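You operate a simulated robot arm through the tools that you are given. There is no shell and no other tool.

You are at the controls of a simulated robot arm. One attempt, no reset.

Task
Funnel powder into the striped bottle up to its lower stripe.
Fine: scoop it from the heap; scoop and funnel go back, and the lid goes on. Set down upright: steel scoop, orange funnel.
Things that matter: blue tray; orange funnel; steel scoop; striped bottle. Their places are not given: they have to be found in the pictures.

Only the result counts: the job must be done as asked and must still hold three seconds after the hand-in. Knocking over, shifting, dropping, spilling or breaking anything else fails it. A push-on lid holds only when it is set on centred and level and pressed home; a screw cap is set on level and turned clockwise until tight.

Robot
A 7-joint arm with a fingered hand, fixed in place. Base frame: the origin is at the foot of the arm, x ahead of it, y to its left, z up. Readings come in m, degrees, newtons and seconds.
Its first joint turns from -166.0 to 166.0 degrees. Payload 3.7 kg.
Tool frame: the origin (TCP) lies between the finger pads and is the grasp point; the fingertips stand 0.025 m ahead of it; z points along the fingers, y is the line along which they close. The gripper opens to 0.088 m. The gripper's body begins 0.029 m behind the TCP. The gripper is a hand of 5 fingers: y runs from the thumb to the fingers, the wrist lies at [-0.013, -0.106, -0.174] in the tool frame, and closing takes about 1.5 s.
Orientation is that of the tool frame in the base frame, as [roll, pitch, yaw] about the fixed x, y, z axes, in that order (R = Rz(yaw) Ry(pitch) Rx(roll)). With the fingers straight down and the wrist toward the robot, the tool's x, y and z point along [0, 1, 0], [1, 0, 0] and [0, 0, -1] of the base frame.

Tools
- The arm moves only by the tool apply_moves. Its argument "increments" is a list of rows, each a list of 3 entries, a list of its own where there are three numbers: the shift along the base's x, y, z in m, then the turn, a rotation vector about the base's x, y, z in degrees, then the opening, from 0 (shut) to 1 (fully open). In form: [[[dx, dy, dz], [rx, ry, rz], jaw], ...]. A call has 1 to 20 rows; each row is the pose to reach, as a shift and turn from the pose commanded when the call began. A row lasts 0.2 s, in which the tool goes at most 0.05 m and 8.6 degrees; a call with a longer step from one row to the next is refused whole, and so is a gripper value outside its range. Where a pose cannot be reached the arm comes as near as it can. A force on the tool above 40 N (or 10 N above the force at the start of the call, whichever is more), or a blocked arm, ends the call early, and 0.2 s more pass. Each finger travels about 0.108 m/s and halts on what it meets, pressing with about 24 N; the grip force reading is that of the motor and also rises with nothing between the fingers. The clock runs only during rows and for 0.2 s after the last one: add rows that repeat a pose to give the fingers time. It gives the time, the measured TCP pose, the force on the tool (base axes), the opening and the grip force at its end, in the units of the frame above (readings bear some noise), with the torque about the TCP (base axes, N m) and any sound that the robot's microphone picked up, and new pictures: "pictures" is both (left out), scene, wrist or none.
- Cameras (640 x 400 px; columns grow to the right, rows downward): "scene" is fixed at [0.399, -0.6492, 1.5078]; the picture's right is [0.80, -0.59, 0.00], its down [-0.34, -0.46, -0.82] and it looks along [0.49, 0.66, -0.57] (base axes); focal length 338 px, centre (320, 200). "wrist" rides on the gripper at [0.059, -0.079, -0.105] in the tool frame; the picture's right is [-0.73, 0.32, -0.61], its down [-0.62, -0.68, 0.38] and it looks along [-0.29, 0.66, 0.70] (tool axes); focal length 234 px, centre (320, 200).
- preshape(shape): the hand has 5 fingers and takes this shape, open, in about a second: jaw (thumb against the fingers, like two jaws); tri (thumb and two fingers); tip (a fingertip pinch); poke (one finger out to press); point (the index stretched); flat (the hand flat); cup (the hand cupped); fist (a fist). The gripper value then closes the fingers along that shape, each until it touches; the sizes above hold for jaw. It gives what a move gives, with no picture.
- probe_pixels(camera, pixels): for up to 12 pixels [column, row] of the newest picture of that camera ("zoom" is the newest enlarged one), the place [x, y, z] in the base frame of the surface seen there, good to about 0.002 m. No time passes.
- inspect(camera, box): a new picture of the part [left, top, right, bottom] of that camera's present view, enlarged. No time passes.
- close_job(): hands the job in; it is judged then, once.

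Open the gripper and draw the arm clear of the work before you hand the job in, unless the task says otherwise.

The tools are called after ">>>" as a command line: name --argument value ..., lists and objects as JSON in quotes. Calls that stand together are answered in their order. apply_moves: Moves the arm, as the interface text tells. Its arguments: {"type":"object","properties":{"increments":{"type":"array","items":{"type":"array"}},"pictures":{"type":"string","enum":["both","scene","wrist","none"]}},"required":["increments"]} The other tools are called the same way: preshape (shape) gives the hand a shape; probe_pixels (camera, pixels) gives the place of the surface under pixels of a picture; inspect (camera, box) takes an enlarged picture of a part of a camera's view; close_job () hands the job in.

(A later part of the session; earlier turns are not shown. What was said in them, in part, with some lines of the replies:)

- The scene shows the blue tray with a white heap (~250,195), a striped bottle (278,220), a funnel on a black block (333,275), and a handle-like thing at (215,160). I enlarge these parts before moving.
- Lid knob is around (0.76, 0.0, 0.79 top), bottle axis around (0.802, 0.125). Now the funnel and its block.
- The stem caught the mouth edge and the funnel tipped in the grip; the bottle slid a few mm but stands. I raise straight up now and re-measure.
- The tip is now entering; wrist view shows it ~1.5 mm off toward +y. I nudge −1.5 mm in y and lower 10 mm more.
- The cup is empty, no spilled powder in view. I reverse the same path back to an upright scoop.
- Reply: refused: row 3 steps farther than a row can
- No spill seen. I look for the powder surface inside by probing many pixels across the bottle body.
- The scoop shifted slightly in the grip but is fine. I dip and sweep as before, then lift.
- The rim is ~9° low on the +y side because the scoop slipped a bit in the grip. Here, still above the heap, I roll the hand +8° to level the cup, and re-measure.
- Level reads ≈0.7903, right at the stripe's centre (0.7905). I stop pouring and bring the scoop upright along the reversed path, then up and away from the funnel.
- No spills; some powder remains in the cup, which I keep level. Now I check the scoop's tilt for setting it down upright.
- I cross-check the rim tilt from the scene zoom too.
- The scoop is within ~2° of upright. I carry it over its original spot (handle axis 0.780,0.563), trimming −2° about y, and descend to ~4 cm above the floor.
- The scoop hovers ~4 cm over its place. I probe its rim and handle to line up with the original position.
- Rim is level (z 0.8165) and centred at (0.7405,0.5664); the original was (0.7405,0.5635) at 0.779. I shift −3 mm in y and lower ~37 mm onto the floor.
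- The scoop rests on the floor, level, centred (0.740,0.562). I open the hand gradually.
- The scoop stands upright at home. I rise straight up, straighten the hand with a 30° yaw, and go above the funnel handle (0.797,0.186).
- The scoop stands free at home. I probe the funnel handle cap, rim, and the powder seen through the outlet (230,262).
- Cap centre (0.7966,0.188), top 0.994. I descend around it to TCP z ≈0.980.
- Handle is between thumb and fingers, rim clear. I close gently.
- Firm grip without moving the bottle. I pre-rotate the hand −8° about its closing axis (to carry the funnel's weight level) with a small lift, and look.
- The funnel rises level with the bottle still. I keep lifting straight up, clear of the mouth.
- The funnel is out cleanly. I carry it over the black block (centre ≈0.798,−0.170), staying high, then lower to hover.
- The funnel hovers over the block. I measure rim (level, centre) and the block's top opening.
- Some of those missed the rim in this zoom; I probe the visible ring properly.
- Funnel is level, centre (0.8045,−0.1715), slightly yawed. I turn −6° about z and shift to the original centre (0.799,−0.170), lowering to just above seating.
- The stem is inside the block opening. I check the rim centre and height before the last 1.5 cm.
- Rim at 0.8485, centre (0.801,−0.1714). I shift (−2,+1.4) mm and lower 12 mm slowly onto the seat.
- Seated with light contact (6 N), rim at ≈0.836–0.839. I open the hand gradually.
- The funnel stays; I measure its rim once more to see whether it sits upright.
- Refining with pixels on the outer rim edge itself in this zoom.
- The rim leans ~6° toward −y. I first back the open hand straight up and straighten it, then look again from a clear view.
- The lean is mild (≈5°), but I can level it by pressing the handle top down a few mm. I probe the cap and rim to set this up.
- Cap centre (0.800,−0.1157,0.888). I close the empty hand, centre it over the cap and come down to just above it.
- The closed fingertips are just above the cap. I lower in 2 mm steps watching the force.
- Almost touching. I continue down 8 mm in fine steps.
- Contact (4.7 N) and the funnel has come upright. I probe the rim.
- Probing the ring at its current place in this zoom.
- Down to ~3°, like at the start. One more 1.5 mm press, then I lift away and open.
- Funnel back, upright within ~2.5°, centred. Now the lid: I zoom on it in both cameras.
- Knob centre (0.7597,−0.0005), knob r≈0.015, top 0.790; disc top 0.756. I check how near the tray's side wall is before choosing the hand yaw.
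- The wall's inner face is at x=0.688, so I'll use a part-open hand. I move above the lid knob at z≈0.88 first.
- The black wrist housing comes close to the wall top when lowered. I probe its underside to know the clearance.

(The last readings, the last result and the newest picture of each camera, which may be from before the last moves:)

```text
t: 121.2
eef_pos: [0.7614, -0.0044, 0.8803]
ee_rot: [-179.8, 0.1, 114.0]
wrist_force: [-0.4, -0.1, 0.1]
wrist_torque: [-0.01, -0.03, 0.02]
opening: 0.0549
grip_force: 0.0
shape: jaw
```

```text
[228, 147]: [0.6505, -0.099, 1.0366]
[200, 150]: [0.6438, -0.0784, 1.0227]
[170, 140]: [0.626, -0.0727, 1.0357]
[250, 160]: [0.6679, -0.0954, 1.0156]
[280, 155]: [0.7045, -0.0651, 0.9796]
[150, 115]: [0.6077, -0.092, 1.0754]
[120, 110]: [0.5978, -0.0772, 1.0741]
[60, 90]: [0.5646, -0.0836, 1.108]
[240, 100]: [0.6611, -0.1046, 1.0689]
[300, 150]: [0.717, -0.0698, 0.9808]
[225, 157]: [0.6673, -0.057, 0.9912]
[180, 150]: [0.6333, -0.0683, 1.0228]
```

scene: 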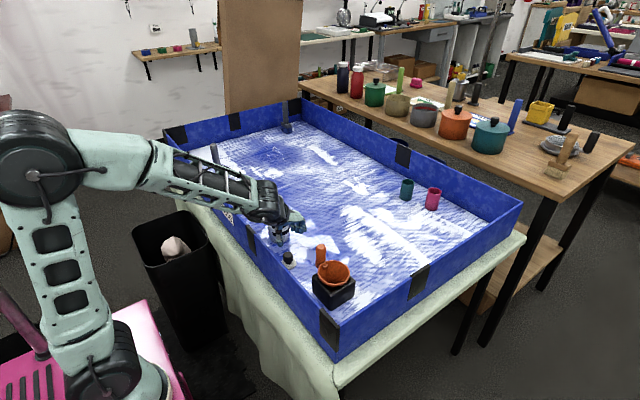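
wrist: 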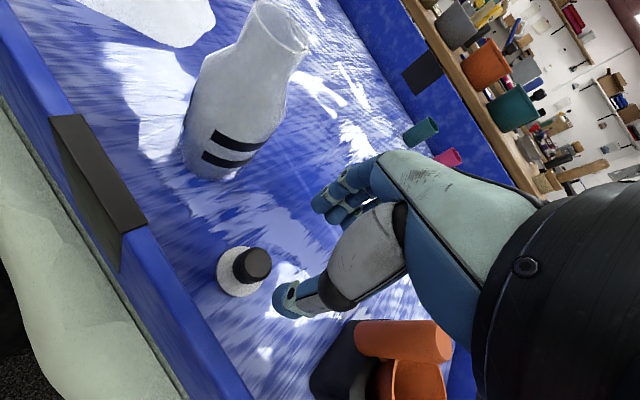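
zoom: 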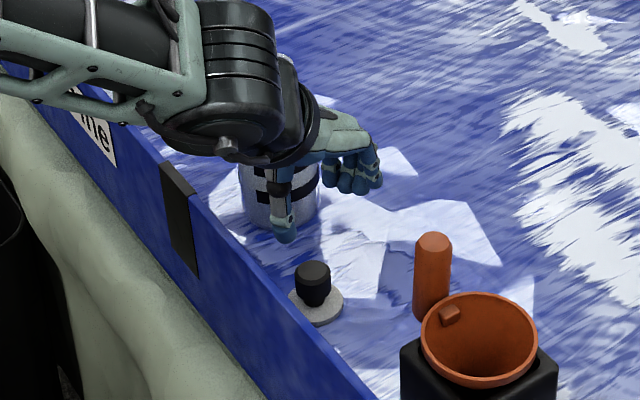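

Only ~1 cm margin over the wall is likely at this yaw. I yaw the hand further (+36° → 60°) so the wrist lies inside the tray, and re-check the clearance.

>>> apply_moves --increments '[[[0, 0, 0.01], [0, 0, 7], 0.62], [[0, 0, 0.02], [0, 0, 14], 0.62], [[-0.001, 0.003, 0.02], [0, 0, 21], 0.62], [[-0.001, 0.003, 0.02], [0, 0, 28], 0.62], [[-0.001, 0.003, 0.02], [0, 0, 36], 0.62], [[-0.001, 0.003, 0.0], [0, 0, 36], 0.62], [[-0.001, 0.003, 0.0], [0, 0, 36], 0.62]]' --pictures "both"

>>> inspect --camera "scene" --box '[235, 180, 345, 290]'

>>> inspect --camera "wrist" --box '[180, 180, 400, 360]'

```text
t: 122.8
eef_pos: [0.7586, 0.0011, 0.8816]
ee_rot: [-179.7, 0.1, 150.2]
wrist_force: [0.6, -0.5, 0.0]
wrist_torque: [0.01, 0.0, 0.0]
opening: 0.0548
grip_force: 0.1
shape: jaw
```

scene: 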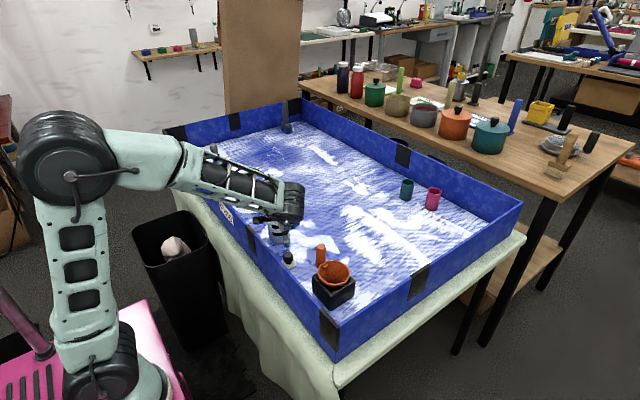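
wrist: 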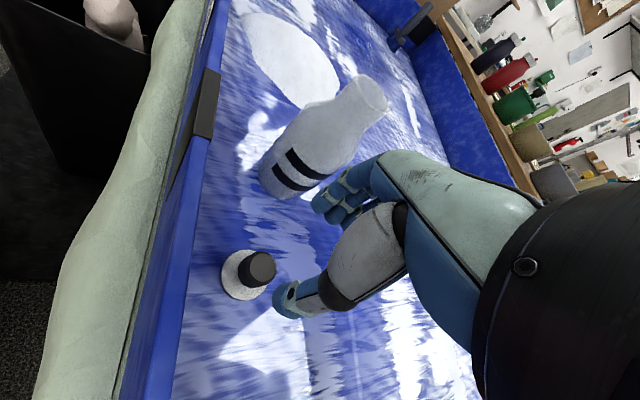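

```text
3.64 times, centred on (290, 235) of scene
```

zoom: 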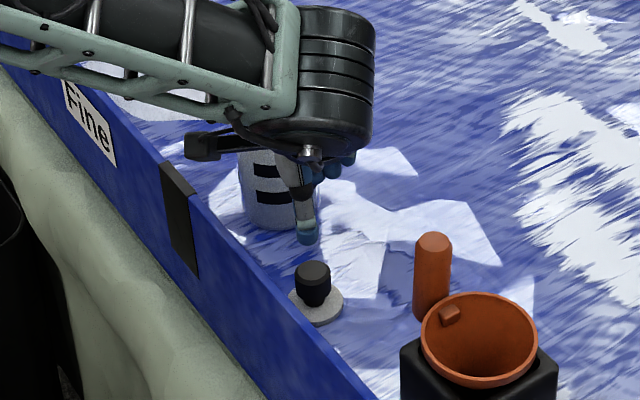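

```text
2.22 times, centred on (290, 270) of wrist
```

zoom: 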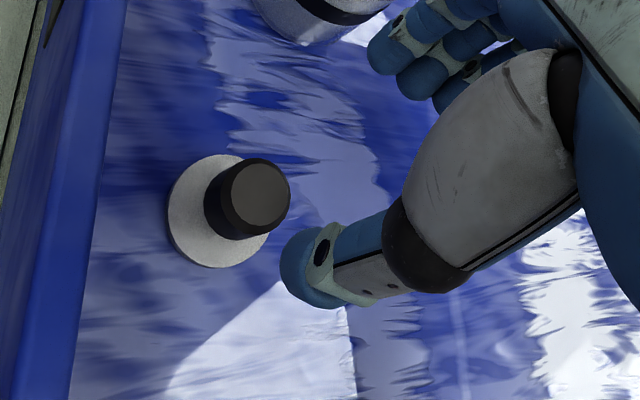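

Now the wrist lies inside the tray, though a small black box (camera) sticks out at zoom (205,145). I probe the undersides.

>>> inspect --camera "scene" --box '[235, 180, 345, 290]'

>>> probe_pixels --camera "zoom" --pixels '[[190, 150], [205, 155], [230, 150], [210, 138], [310, 155], [280, 150], [330, 150], [250, 130], [200, 110], [120, 85], [60, 70], [360, 130]]'

```text
3.64 times, centred on (290, 235) of scene
```

zoom: 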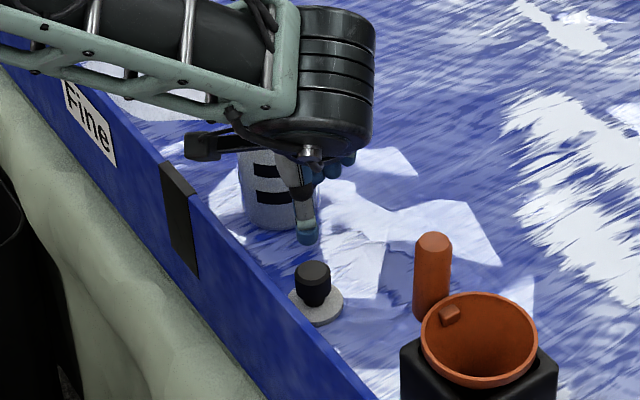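

```text
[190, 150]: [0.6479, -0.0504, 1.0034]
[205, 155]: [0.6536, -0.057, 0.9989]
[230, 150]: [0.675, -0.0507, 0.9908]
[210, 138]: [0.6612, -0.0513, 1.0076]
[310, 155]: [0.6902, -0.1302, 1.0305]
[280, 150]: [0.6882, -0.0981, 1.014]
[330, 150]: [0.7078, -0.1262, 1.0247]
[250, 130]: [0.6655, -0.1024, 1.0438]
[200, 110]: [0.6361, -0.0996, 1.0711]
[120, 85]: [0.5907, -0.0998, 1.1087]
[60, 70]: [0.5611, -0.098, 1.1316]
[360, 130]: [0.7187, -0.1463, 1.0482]
```

Clearance will be ≥2.5 cm over the wall. I lower around the knob to TCP z≈0.797.

>>> apply_moves --increments '[[[0.0008, -0.0012, -0.02], [0, 0, 0], 0.62], [[0.0008, -0.0012, -0.04], [0, 0, 0], 0.62], [[0.0008, -0.0012, -0.058], [0, 0, 0], 0.62], [[0.0008, -0.0012, -0.072], [0, 0, 0], 0.62], [[0.0008, -0.0012, -0.082], [0, 0, 0], 0.62], [[0.0008, -0.0012, -0.085], [0, 0, 0], 0.62], [[0.0008, -0.0012, -0.085], [0, 0, 0], 0.62]]' --pictures "both"

>>> inspect --camera "scene" --box '[255, 210, 325, 280]'

>>> inspect --camera "wrist" --box '[200, 160, 400, 340]'

```text
t: 124.4
eef_pos: [0.7619, 0.0002, 0.7965]
ee_rot: [-179.8, 0.2, 150.1]
wrist_force: [-0.6, -0.4, -0.1]
wrist_torque: [0.04, 0.0, 0.0]
opening: 0.0552
grip_force: 0.0
shape: jaw
```

scene: 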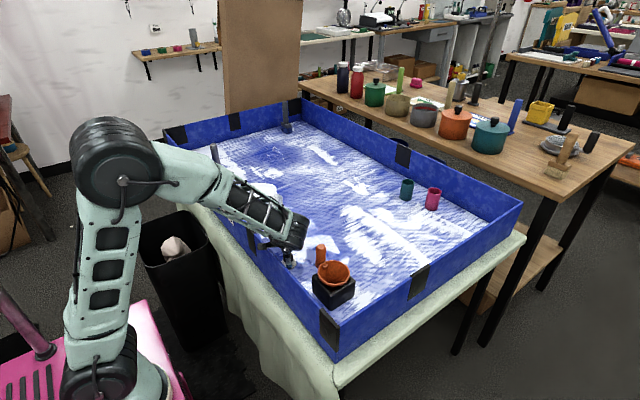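
wrist: 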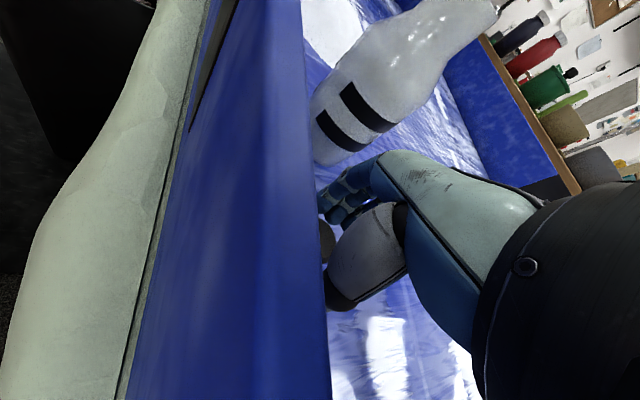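

```text
5.71 times, centred on (290, 245) of scene
```

zoom: 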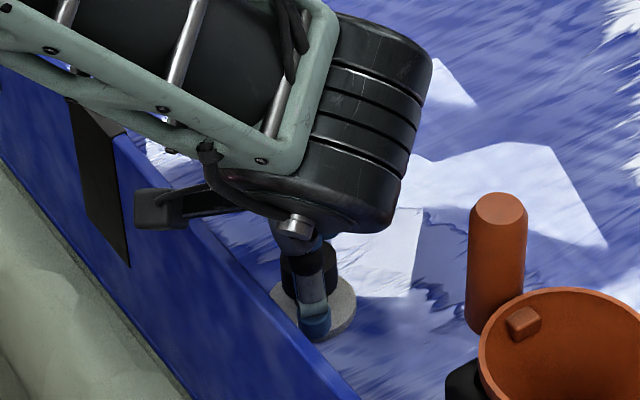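

```text
2.22 times, centred on (300, 250) of wrist
```

zoom: 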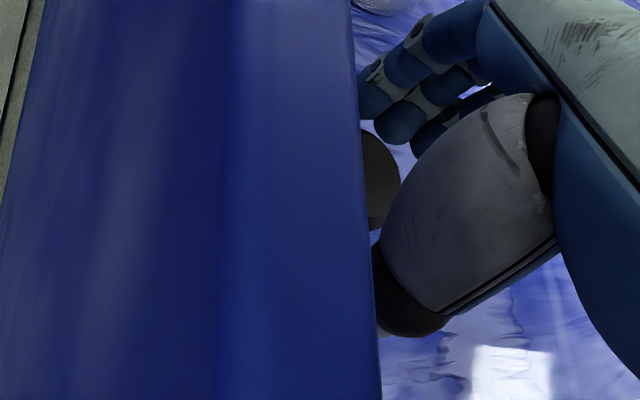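

The thumb stands at the knob's −y side, fingers at +y. I close slowly onto the knob.

>>> apply_moves --increments '[[[-0.001, -0.0005, 0], [0, 0, 0], 0.55], [[-0.001, -0.0005, 0], [0, 0, 0], 0.47], [[-0.001, -0.0005, 0], [0, 0, 0], 0.4], [[-0.001, -0.0005, 0], [0, 0, 0], 0.35], [[-0.001, -0.0005, 0], [0, 0, 0], 0.28], [[-0.001, -0.0005, 0], [0, 0, 0], 0.1], [[-0.001, -0.0005, 0], [0, 0, 0], 0.0], [[-0.001, -0.0005, 0], [0, 0, 0], 0.0], [[-0.001, -0.0005, 0], [0, 0, 0], 0.0]]' --pictures "both"

>>> inspect --camera "scene" --box '[265, 230, 315, 280]'

```text
t: 126.4
eef_pos: [0.7602, -0.0005, 0.7944]
ee_rot: [-179.8, 0.1, 150.1]
wrist_force: [0.1, -0.9, 1.2]
wrist_torque: [0.03, 0.01, 0.01]
opening: 0.0224
grip_force: 24.0
shape: jaw
```

scene: 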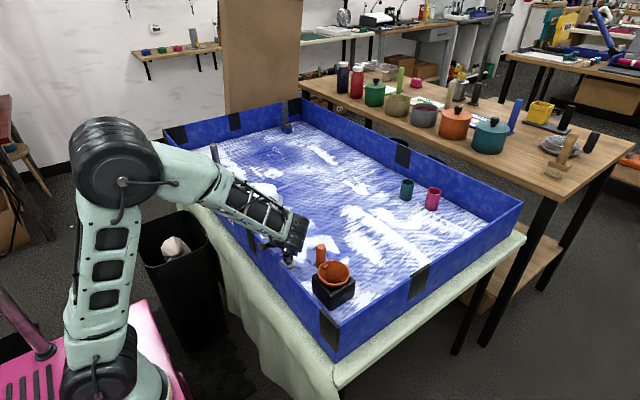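
wrist: 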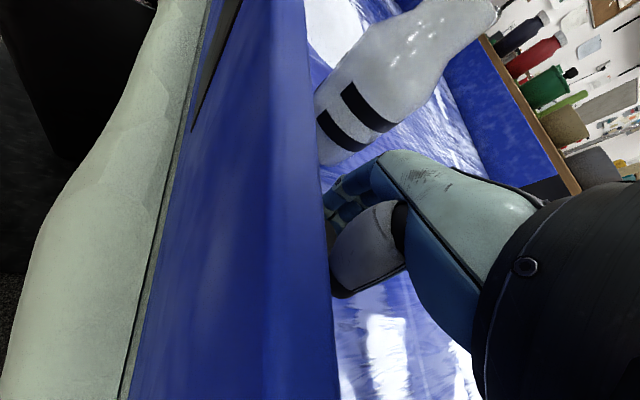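

```text
8.00 times, centred on (290, 255) of scene
```

zoom: 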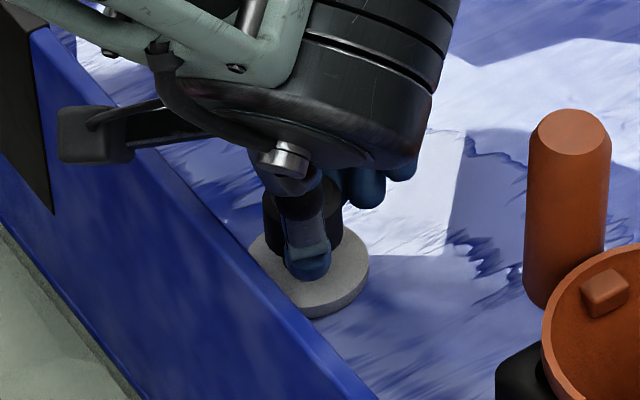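

Gripped the knob (opening 0.022). I lift straight up and look at the lid.

>>> apply_moves --increments '[[[0, 0, 0.005], [0, 0, 0], 0], [[0, 0, 0.02], [0, 0, 0], 0], [[0, 0, 0.05], [0, 0, 0], 0], [[0, 0, 0.08], [0, 0, 0], 0], [[0, 0, 0.12], [0, 0, 0], 0], [[0, 0, 0.16], [0, 0, 0], 0], [[0, 0, 0.2], [0, 0, 0], 0], [[0, 0, 0.2], [0, 0, 0], 0]]' --pictures "both"

>>> inspect --camera "scene" --box '[255, 170, 325, 250]'

>>> inspect --camera "wrist" --box '[200, 160, 400, 340]'

```text
t: 128.2
eef_pos: [0.7575, -0.0023, 0.9966]
ee_rot: [-179.7, 0.0, 150.2]
wrist_force: [-0.5, 0.3, -0.9]
wrist_torque: [0.0, 0.0, -0.01]
opening: 0.0224
grip_force: 23.8
shape: jaw
```

scene: 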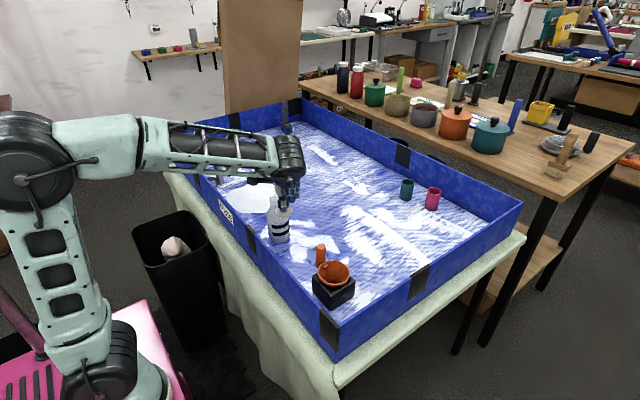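
wrist: 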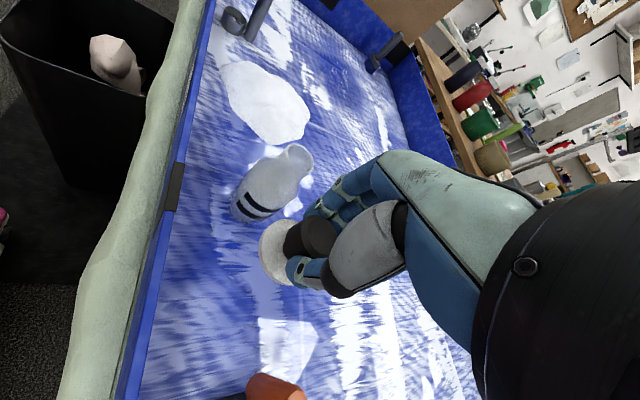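

```text
5.00 times, centred on (290, 210) of scene
```

zoom: 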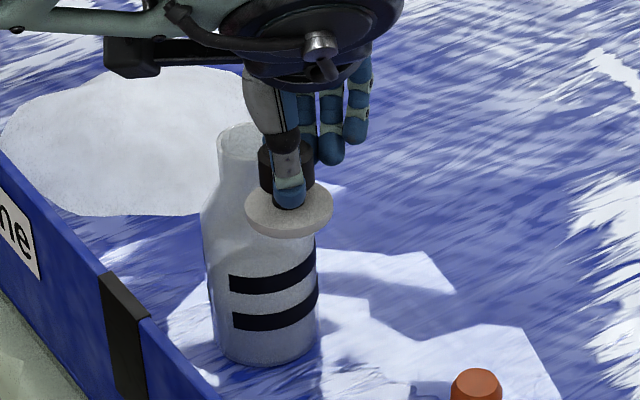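

```text
2.22 times, centred on (300, 250) of wrist
```

zoom: 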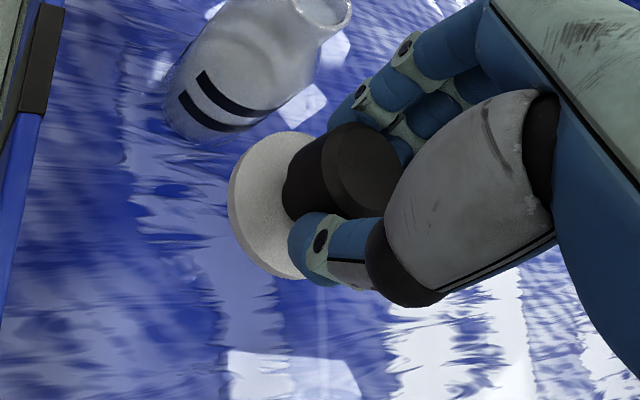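

The lid is held. I probe its disc from both cameras for level and centre relative to the hand.

>>> probe_pixels --camera "zoom" --pixels '[[235, 200], [240, 230], [255, 255], [280, 270], [300, 200], [260, 160], [285, 140], [250, 180], [270, 230], [265, 250], [300, 135], [245, 215]]'

>>> inspect --camera "scene" --box '[270, 195, 302, 225]'

>>> probe_pixels --camera "zoom" --pixels '[[200, 220], [215, 250], [260, 280], [320, 290], [370, 280], [420, 240], [430, 215], [400, 190], [240, 190], [320, 310], [280, 300], [380, 250]]'

```text
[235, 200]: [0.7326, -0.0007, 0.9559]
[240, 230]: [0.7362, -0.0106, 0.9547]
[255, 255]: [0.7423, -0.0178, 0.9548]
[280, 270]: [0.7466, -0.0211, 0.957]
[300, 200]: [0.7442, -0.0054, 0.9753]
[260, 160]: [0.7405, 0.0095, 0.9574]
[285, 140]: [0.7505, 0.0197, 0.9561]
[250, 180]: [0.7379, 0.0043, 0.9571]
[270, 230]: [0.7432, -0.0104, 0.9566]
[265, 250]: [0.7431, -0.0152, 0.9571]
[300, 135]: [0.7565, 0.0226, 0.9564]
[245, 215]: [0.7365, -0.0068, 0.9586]
```

```text
13.33 times, centred on (286, 210) of scene
```

zoom: 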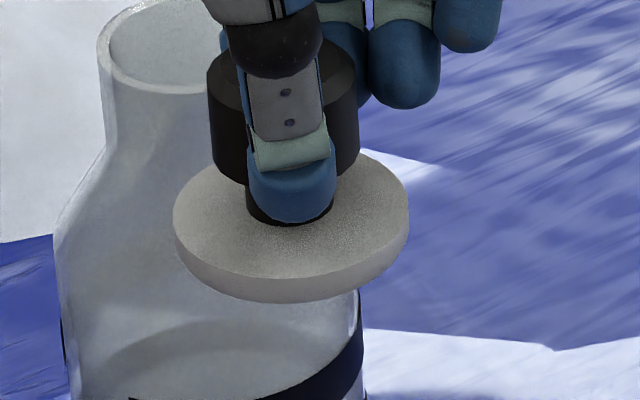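

```text
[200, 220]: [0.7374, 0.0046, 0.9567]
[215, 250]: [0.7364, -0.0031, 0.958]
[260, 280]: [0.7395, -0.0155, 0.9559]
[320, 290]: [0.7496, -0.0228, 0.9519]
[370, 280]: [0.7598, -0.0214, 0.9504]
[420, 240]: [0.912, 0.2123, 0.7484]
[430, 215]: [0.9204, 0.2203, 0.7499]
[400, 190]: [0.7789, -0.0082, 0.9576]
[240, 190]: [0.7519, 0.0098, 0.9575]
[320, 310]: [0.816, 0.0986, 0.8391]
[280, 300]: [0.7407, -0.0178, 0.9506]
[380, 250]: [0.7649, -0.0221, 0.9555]
```

Lid is level (disc top 0.957), centre ≈(0.756,−0.001). Now I re-measure the bottle mouth, visible behind.

>>> inspect --camera "scene" --box '[262, 186, 292, 208]'

>>> inspect --camera "wrist" --box '[225, 130, 325, 230]'

```text
16.00 times, centred on (277, 197) of scene
```

zoom: 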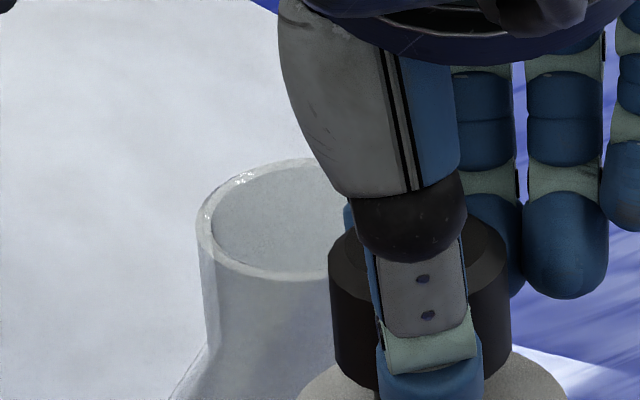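

```text
4.00 times, centred on (275, 180) of wrist
```

zoom: 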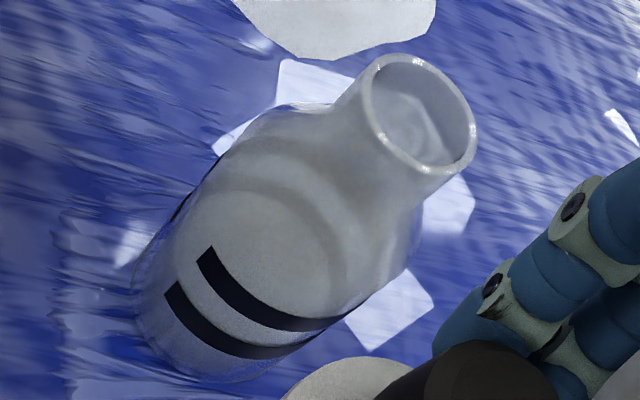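

I probe the mouth ring in this wrist zoom (ring around (418,115)) and the powder inside.

>>> probe_pixels --camera "zoom" --pixels '[[368, 75], [372, 110], [390, 145], [420, 168], [450, 172], [470, 150], [472, 120], [455, 85], [425, 62], [395, 56], [365, 95], [405, 160]]'

>>> probe_pixels --camera "zoom" --pixels '[[380, 62], [410, 58], [440, 72], [466, 100], [475, 135], [462, 165], [435, 172], [378, 130], [366, 85], [397, 153], [420, 100], [430, 130]]'

```text
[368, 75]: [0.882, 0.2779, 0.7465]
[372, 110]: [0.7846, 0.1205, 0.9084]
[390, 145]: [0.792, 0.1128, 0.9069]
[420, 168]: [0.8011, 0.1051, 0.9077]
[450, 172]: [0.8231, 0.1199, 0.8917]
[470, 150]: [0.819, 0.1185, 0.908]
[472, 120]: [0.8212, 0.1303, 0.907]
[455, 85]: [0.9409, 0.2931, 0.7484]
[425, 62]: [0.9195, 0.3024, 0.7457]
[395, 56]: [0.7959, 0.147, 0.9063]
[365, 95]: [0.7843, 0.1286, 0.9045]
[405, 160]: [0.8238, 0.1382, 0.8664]
```

```text
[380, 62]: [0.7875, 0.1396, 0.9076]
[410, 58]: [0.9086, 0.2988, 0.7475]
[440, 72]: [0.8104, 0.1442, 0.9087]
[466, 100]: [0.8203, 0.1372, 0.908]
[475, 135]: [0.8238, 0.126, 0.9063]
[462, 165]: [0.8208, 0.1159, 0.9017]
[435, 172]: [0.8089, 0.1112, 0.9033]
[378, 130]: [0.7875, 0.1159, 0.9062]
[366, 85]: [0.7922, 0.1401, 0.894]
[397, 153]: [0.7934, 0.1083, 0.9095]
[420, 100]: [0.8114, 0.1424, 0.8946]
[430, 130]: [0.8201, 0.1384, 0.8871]
```

Mouth centre fits (0.803,0.1267), rim 0.908. I move the lid level above it (disc bottom ~4 cm over the mouth).

>>> apply_moves --increments '[[[0.006, 0.02, 0.005], [0, 0, 0], 0], [[0.014, 0.04, 0.01], [0, 0, 0], 0], [[0.022, 0.062, 0.01], [0, 0, 0], 0], [[0.03, 0.085, 0.01], [0, 0, 0], 0], [[0.038, 0.105, 0.01], [0, 0, 0], 0], [[0.044, 0.12, 0.005], [0, 0, 0], 0], [[0.0465, 0.128, 0], [0, 0, 0], 0], [[0.0465, 0.128, 0], [0, 0, 0], 0], [[0.0465, 0.128, 0], [0, 0, 0], 0]]' --pictures "both"

>>> inspect --camera "scene" --box '[258, 170, 298, 215]'

>>> inspect --camera "wrist" --box '[180, 180, 360, 340]'

```text
t: 130.2
eef_pos: [0.8058, 0.128, 0.9933]
ee_rot: [-179.8, 0.2, 150.2]
wrist_force: [-1.5, 0.2, 0.6]
wrist_torque: [-0.06, -0.01, -0.01]
opening: 0.022
grip_force: 24.0
shape: jaw
```

scene: 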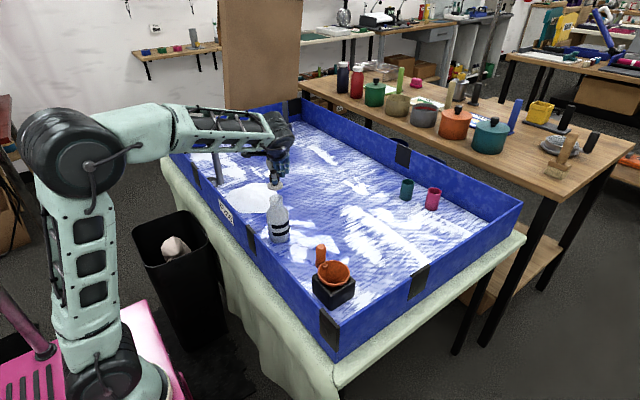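
wrist: 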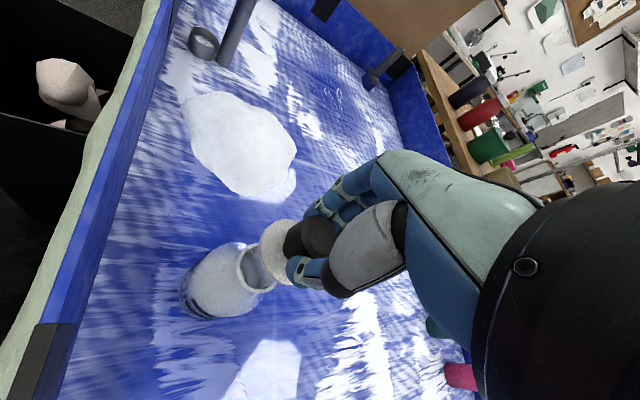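

```text
8.89 times, centred on (278, 192) of scene
```

zoom: 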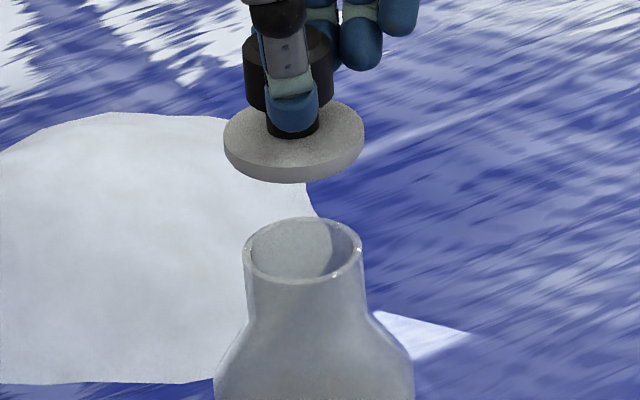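

```text
2.50 times, centred on (270, 260) of wrist
```

zoom: 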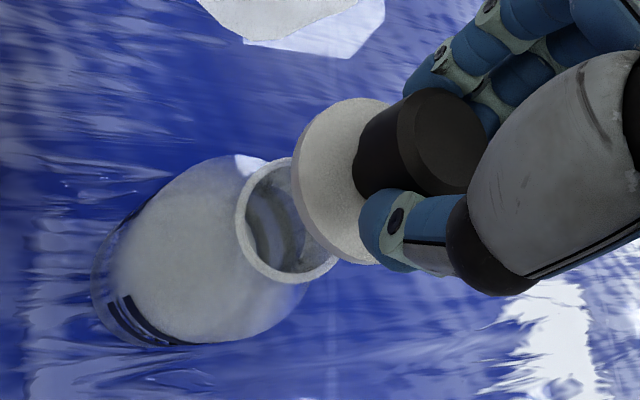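

Laterally aligned in the scene view. I probe lid disc and mouth ring now to check the depth direction.

>>> inspect --camera "scene" --box '[264, 178, 294, 205]'

>>> probe_pixels --camera "wrist" --pixels '[[260, 240], [262, 255], [270, 272], [282, 282], [275, 228], [290, 221], [265, 232], [275, 278], [283, 223], [261, 248], [290, 283], [268, 265]]'

>>> probe_pixels --camera "wrist" --pixels '[[237, 248], [236, 258], [240, 270], [248, 280], [257, 288], [270, 290], [280, 287], [242, 242], [252, 236], [246, 239], [262, 289], [237, 264]]'

```text
14.81 times, centred on (279, 192) of scene
```

zoom: 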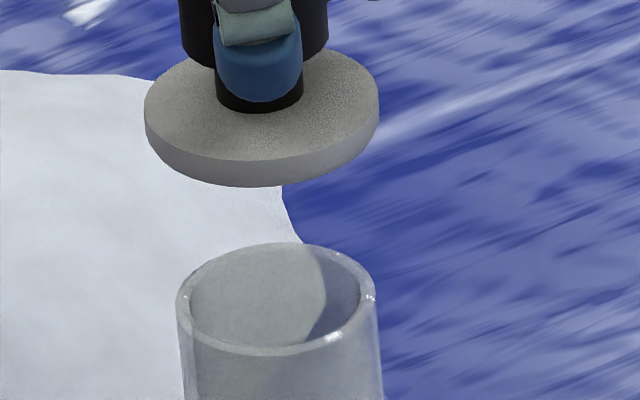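

```text
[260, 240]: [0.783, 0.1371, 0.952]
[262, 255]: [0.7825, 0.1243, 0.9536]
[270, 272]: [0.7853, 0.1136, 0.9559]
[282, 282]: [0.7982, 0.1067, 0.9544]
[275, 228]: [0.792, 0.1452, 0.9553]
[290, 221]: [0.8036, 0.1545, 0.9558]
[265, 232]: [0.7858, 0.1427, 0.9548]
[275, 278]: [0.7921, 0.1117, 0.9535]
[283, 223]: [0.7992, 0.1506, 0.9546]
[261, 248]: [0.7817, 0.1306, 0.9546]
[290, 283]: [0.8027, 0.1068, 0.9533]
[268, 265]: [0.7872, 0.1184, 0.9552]
```

```text
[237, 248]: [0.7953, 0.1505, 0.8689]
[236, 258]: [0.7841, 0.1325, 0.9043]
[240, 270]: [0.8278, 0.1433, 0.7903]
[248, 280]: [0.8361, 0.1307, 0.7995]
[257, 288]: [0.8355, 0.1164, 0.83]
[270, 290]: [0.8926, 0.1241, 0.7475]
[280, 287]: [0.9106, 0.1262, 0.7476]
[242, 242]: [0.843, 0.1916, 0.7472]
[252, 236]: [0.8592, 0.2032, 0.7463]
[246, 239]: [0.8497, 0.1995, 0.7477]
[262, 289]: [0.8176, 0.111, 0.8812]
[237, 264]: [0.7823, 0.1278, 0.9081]
```

Lid centre is (0.8055,0.1305), i.e. ~4.5 mm too far from the camera relative to the mouth. I correct by (−0.0027,−0.004) and lower to ~8 mm above the rim.

>>> apply_moves --increments '[[[-0.0014, -0.002, 0], [0, 0, 0], 0], [[-0.0027, -0.004, 0], [0, 0, 0], 0], [[-0.0027, -0.004, -0.01], [0, 0, 0], 0], [[-0.0027, -0.004, -0.02], [0, 0, 0], 0], [[-0.0027, -0.004, -0.029], [0, 0, 0], 0], [[-0.0027, -0.004, -0.029], [0, 0, 0], 0], [[-0.0027, -0.004, -0.029], [0, 0, 0], 0]]' --pictures "both"

>>> inspect --camera "scene" --box '[264, 183, 294, 210]'

>>> inspect --camera "wrist" --box '[200, 190, 330, 310]'

```text
t: 131.8
eef_pos: [0.8035, 0.1221, 0.9677]
ee_rot: [-179.8, 0.0, 150.1]
wrist_force: [-0.4, 0.6, -0.2]
wrist_torque: [-0.03, 0.02, 0.0]
opening: 0.0224
grip_force: 23.8
shape: jaw
```

scene: 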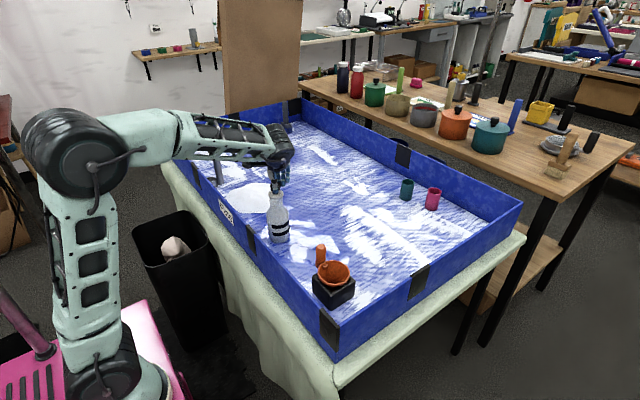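
wrist: 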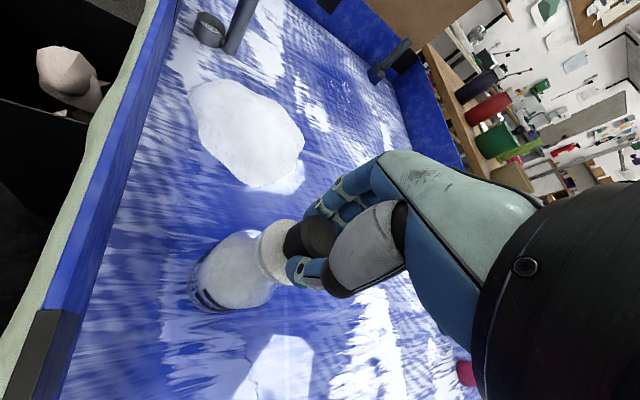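

```text
14.81 times, centred on (279, 196) of scene
```

zoom: 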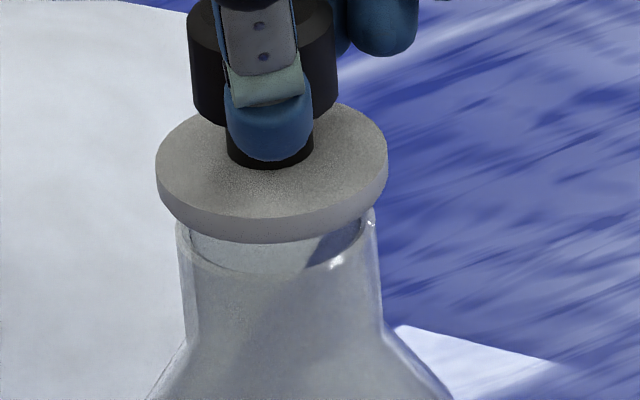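

```text
3.33 times, centred on (265, 250) of wrist
```

zoom: 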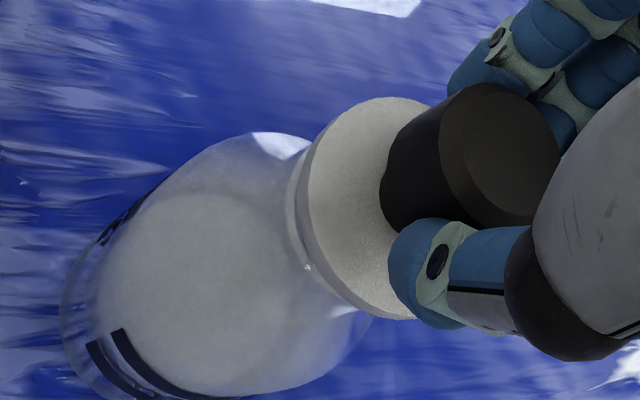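

Nearly aligned. I probe the disc edge once more from the wrist view to confirm its centre.

>>> probe_pixels --camera "zoom" --pixels '[[307, 190], [305, 160], [318, 125], [345, 103], [375, 97], [405, 98], [308, 225], [325, 262], [350, 292], [380, 313], [405, 318], [312, 245]]'

>>> probe_pixels --camera "zoom" --pixels '[[297, 190], [296, 210], [300, 235], [310, 260], [303, 248], [295, 175], [330, 285], [345, 300], [298, 222], [305, 255], [320, 277], [294, 200]]'

```text
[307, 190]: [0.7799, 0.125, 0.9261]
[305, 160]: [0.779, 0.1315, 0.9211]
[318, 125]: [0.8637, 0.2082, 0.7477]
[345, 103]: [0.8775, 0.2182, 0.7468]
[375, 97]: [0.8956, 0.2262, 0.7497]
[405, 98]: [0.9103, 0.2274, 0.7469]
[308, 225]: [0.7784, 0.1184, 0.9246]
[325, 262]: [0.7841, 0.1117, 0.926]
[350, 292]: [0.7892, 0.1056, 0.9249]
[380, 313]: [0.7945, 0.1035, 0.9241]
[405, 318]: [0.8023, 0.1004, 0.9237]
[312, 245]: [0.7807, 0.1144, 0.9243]
```

```text
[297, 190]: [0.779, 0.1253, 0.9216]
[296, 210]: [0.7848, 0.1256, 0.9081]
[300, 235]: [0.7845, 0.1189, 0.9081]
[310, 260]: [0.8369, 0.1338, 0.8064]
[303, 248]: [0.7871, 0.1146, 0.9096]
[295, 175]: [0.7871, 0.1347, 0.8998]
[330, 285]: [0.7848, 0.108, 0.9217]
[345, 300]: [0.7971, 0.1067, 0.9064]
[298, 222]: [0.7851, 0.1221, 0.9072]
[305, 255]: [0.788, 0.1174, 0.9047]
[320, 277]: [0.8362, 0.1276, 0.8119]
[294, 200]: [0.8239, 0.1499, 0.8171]
```

Lid centre (0.802,0.124) versus mouth (0.803,0.126): I shift (+1.2,+2) mm and lower onto the rim in small steps.

>>> apply_moves --increments '[[[0.0012, 0.002, 0], [0, 0, 0], 0], [[0.0012, 0.002, -0.003], [0, 0, 0], 0], [[0.0012, 0.002, -0.005], [0, 0, 0], 0], [[0.0012, 0.002, -0.007], [0, 0, 0], 0], [[0.0012, 0.002, -0.0085], [0, 0, 0], 0], [[0.0012, 0.002, -0.0085], [0, 0, 0], 0]]' --pictures "both"

>>> inspect --camera "scene" --box '[264, 183, 294, 210]'

>>> inspect --camera "wrist" --box '[200, 190, 330, 310]'

```text
t: 133.2
eef_pos: [0.8036, 0.1253, 0.9583]
ee_rot: [-179.8, 0.0, 150.1]
wrist_force: [0.8, -0.5, -0.8]
wrist_torque: [0.0, 0.0, -0.03]
opening: 0.0224
grip_force: 23.8
shape: jaw
```

scene: 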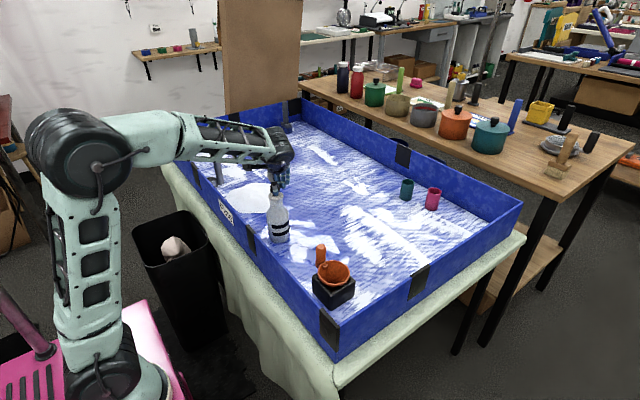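
wrist: 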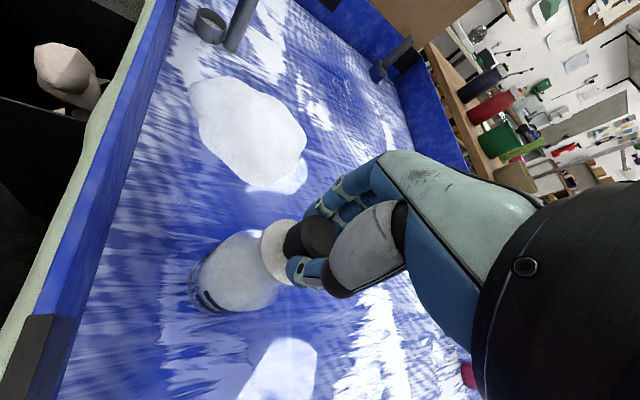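

```text
14.81 times, centred on (279, 196) of scene
```

zoom: 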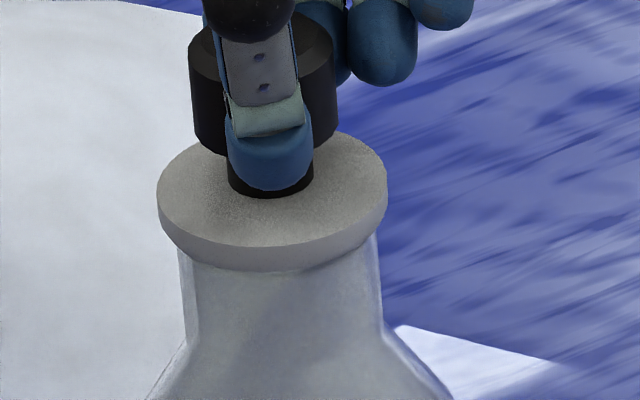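

```text
3.33 times, centred on (265, 250) of wrist
```

zoom: 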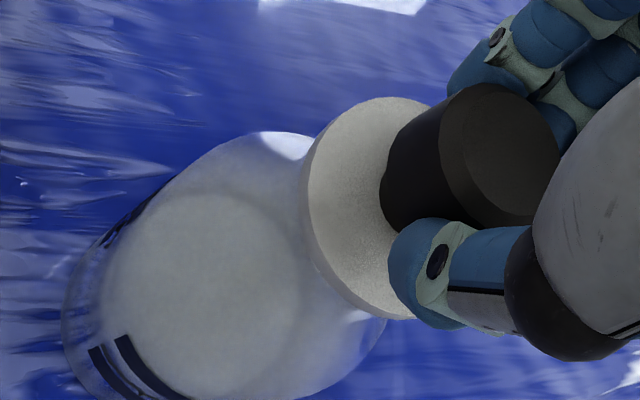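

The lid sits just at the rim, centred within ~0.6 mm. I press down in 1 mm steps and watch the force.

>>> apply_moves --increments '[[[0.0004, -0.0003, -0.001], [0, 0, 0], 0], [[0.0004, -0.0003, -0.002], [0, 0, 0], 0], [[0.0004, -0.0003, -0.003], [0, 0, 0], 0], [[0.0004, -0.0003, -0.004], [0, 0, 0], 0], [[0.0004, -0.0003, -0.004], [0, 0, 0], 0]]' --pictures "both"

>>> inspect --camera "scene" --box '[264, 183, 294, 210]'

```text
t: 134.4
eef_pos: [0.805, 0.125, 0.9536]
ee_rot: [-179.8, 0.1, 150.1]
wrist_force: [-2.8, -1.6, 16.4]
wrist_torque: [0.04, 0.01, 0.01]
opening: 0.0232
grip_force: 23.7
shape: jaw
heard: snap
```

scene: 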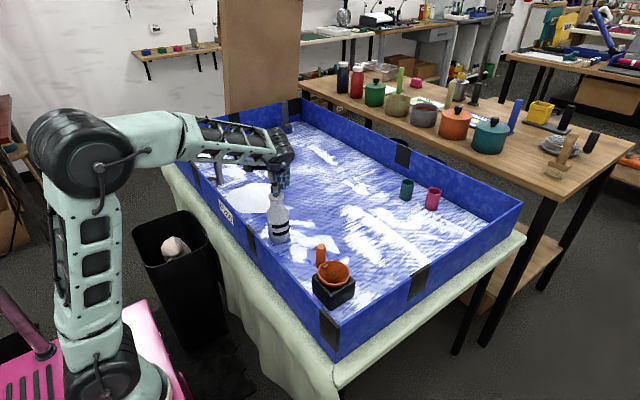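
wrist: 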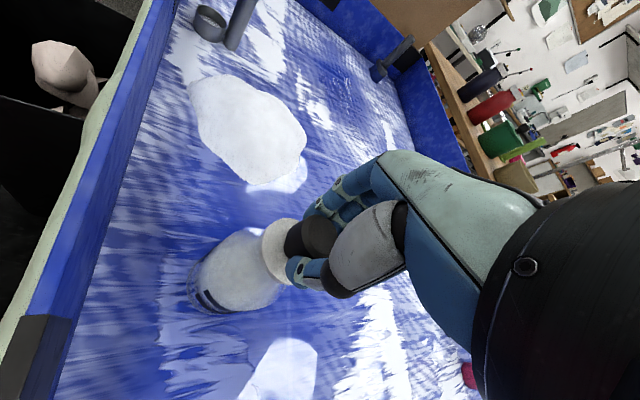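

```text
14.81 times, centred on (279, 196) of scene
```

zoom: 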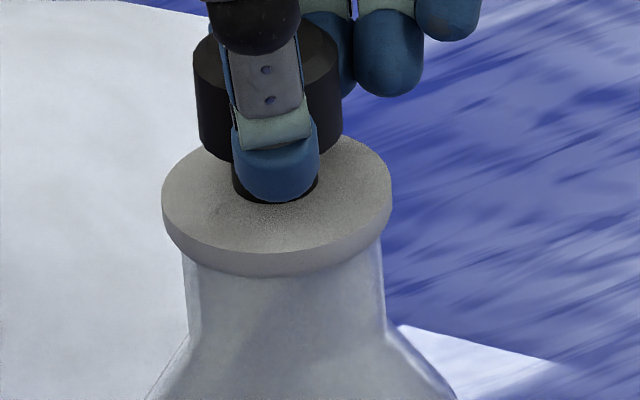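

A snap was heard: the lid is pressed home. I relieve the pressure a little and open the hand gradually.

>>> apply_moves --increments '[[[-0.0004, 0.0003, 0.0015], [0, 0, 0], 0.05], [[-0.0006, 0.0004, 0.002], [0, 0, 0], 0.2], [[-0.0006, 0.0004, 0.002], [0, 0, 0], 0.26], [[-0.0006, 0.0004, 0.002], [0, 0, 0], 0.3], [[-0.0006, 0.0004, 0.002], [0, 0, 0], 0.36], [[-0.0006, 0.0004, 0.002], [0, 0, 0], 0.45], [[-0.0006, 0.0004, 0.002], [0, 0, 0], 0.6], [[-0.0006, 0.0004, 0.002], [0, 0, 0], 0.75], [[-0.0006, 0.0004, 0.002], [0, 0, 0], 0.75]]' --pictures "both"

>>> inspect --camera "scene" --box '[250, 170, 310, 250]'

>>> inspect --camera "wrist" --box '[180, 180, 360, 340]'

```text
t: 136.4
eef_pos: [0.8053, 0.1245, 0.9548]
ee_rot: [-179.8, 0.1, 150.1]
wrist_force: [0.0, 0.6, -0.3]
wrist_torque: [-0.01, 0.0, 0.02]
opening: 0.0657
grip_force: 0.0
shape: jaw
```

scene: 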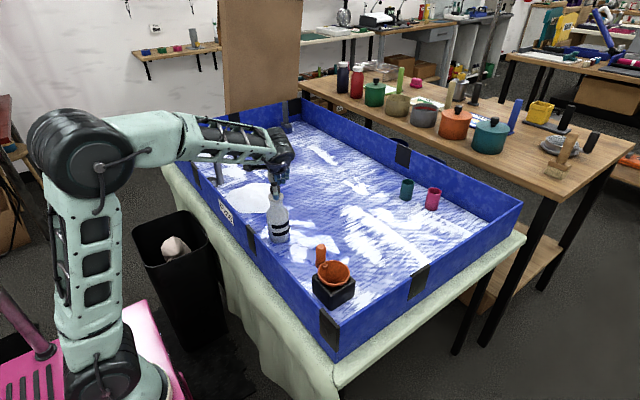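
wrist: 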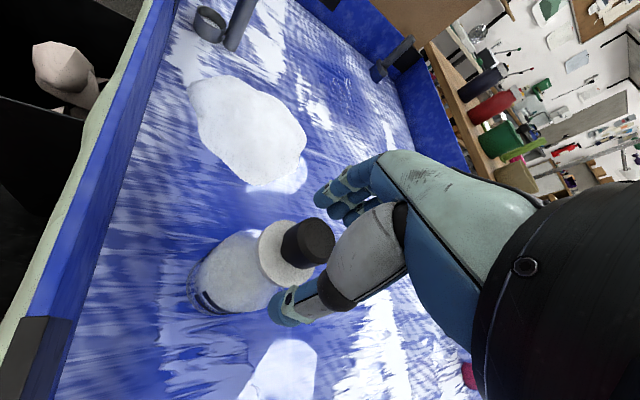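

```text
5.00 times, centred on (280, 210) of scene
```

zoom: 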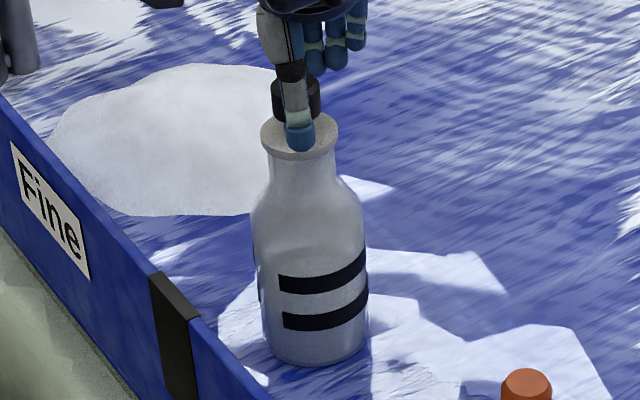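

```text
2.50 times, centred on (270, 260) of wrist
```

zoom: 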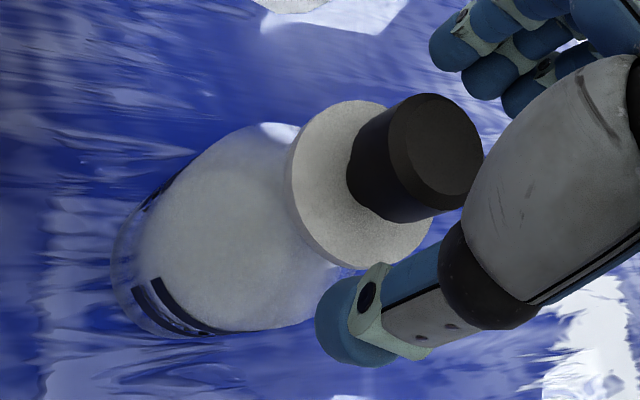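

The lid stays on the upright bottle and the hand is clear. I raise straight up and draw back toward the robot.

>>> apply_moves --increments '[[[0, 0, 0.02], [0, 0, 0], 0.8], [[0, 0, 0.045], [0, 0, 0], 0.9], [[0, 0, 0.08], [0, 0, 0], 1], [[0, 0, 0.12], [0, 0, 0], 1], [[0, 0, 0.16], [0, 0, 0], 1], [[0, 0, 0.2], [0, 0, 0], 1], [[-0.03, 0, 0.235], [0, 0, -7], 1], [[-0.06, 0, 0.265], [0, 0, -14], 1], [[-0.09, 0, 0.28], [0, 0, -21], 1], [[-0.12, 0, 0.29], [0, 0, -28], 1], [[-0.15, 0, 0.29], [0, 0, -35], 1], [[-0.18, 0, 0.29], [0, 0, -42], 1], [[-0.19, 0, 0.29], [0, 0, -42], 1], [[-0.19, 0, 0.29], [0, 0, -42], 1]]' --pictures "both"

>>> inspect --camera "scene" --box '[240, 180, 370, 310]'

>>> inspect --camera "scene" --box '[180, 110, 310, 240]'

>>> inspect --camera "scene" --box '[262, 180, 296, 247]'

```text
t: 139.4
eef_pos: [0.6117, 0.1254, 1.2471]
ee_rot: [-179.8, 0.2, 108.1]
wrist_force: [-0.7, 0.5, -0.2]
wrist_torque: [0.01, 0.01, -0.01]
opening: 0.088
grip_force: 0.1
shape: jaw
```

scene: 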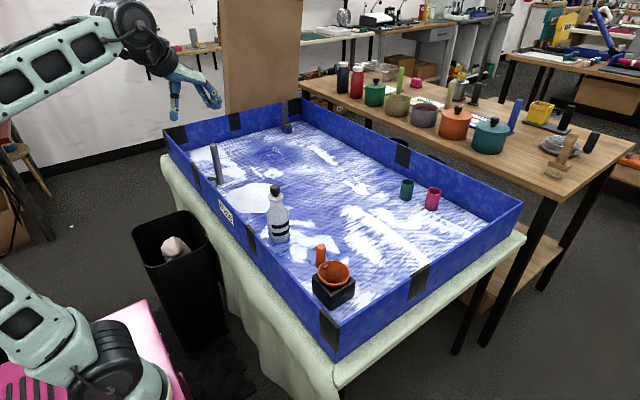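
wrist: 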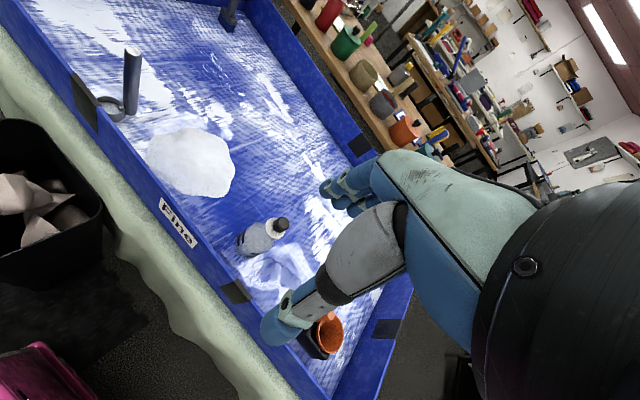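

```text
3.08 times, centred on (305, 245) of scene
```

zoom: 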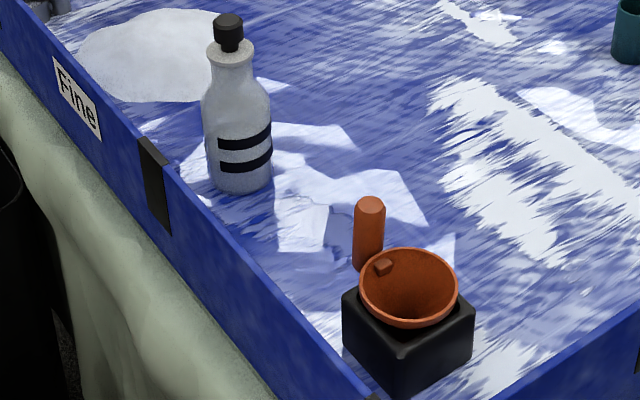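

```text
3.08 times, centred on (245, 175) of scene
```

zoom: 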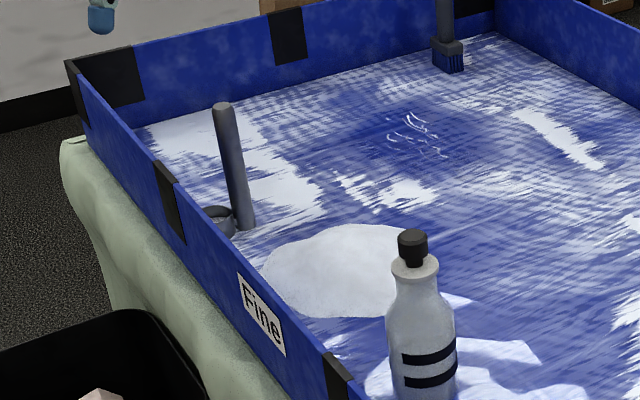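

```text
5.97 times, centred on (279, 214) of scene
```

zoom: 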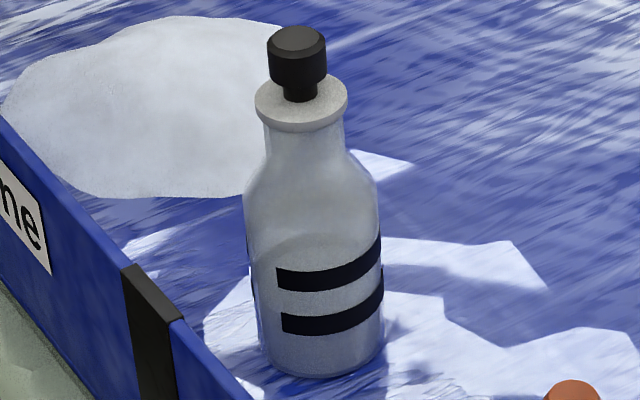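

Everything is in place. A final check of the powder level through the glass.

>>> inspect --camera "scene" --box '[262, 210, 296, 247]'

>>> probe_pixels --camera "zoom" --pixels '[[310, 150], [325, 150], [335, 150], [280, 145], [360, 135], [310, 140], [325, 145], [345, 150], [295, 155], [260, 240], [350, 145], [300, 150]]'

>>> probe_pixels --camera "zoom" --pixels '[[300, 250], [300, 281], [340, 248], [340, 278], [330, 265], [300, 265], [285, 150], [315, 145], [335, 140], [355, 140], [370, 135], [290, 145]]'

```text
10.81 times, centred on (279, 228) of scene
```

zoom: 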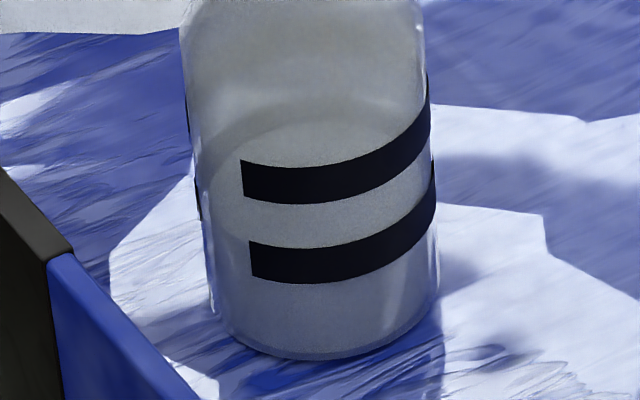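

```text
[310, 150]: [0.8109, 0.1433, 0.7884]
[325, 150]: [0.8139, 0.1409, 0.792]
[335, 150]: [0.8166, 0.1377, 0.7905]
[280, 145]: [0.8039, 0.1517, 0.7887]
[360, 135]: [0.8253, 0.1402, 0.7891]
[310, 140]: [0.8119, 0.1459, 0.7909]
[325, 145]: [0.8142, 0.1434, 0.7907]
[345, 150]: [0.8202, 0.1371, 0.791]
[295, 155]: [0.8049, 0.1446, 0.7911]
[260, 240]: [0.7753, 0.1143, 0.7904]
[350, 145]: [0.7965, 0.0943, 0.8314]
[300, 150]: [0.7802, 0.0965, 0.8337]
```

```text
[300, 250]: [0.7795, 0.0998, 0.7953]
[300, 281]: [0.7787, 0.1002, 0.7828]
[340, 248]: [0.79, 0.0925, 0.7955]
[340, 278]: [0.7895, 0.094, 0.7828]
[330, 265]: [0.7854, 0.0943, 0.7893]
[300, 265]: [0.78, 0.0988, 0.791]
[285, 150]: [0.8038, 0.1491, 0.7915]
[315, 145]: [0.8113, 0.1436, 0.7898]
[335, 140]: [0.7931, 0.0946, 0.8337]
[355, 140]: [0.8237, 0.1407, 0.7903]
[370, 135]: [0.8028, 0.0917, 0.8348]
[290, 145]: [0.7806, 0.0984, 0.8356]
```

The powder level (≈0.790) matches the lower stripe's centre (≈0.7895–0.790). The lid has snapped on, the scoop and funnel stand upright in their places, and the open hand is clear, so I hand the job in.

>>> close_job

```text
The job is handed in.
```

I filled the striped bottle to the middle of its lower stripe and snapped the lid on. The job is handed in, but I have no verdict from the judging yet.

- **Powder level:** the surface reads about z 0.790 m. The lower stripe runs from about 0.784 to 0.797 m. It took two scoops from the heap, poured through the funnel, and I saw no spills.
- **Lid:** I heard it snap when I pressed it down. It was level and centred on the mouth to within about a millimetre.
- **Scoop:** it stands upright within a couple of millimetres of its original spot. Some powder from the second scoop is still in the cup, because I didn't tip it back onto the heap.
- **Funnel:** it is back in its black block, leaning about 2.5°. It settled at about 6° when released, so I pressed the handle down to level it.
- **Bottle:** on the first try at inserting the funnel, its stem caught the bottle's rim and tipped the bottle for a moment. The bottle came back upright in the same place, and the second try went in cleanly.

The hand is open and clear of the tray.
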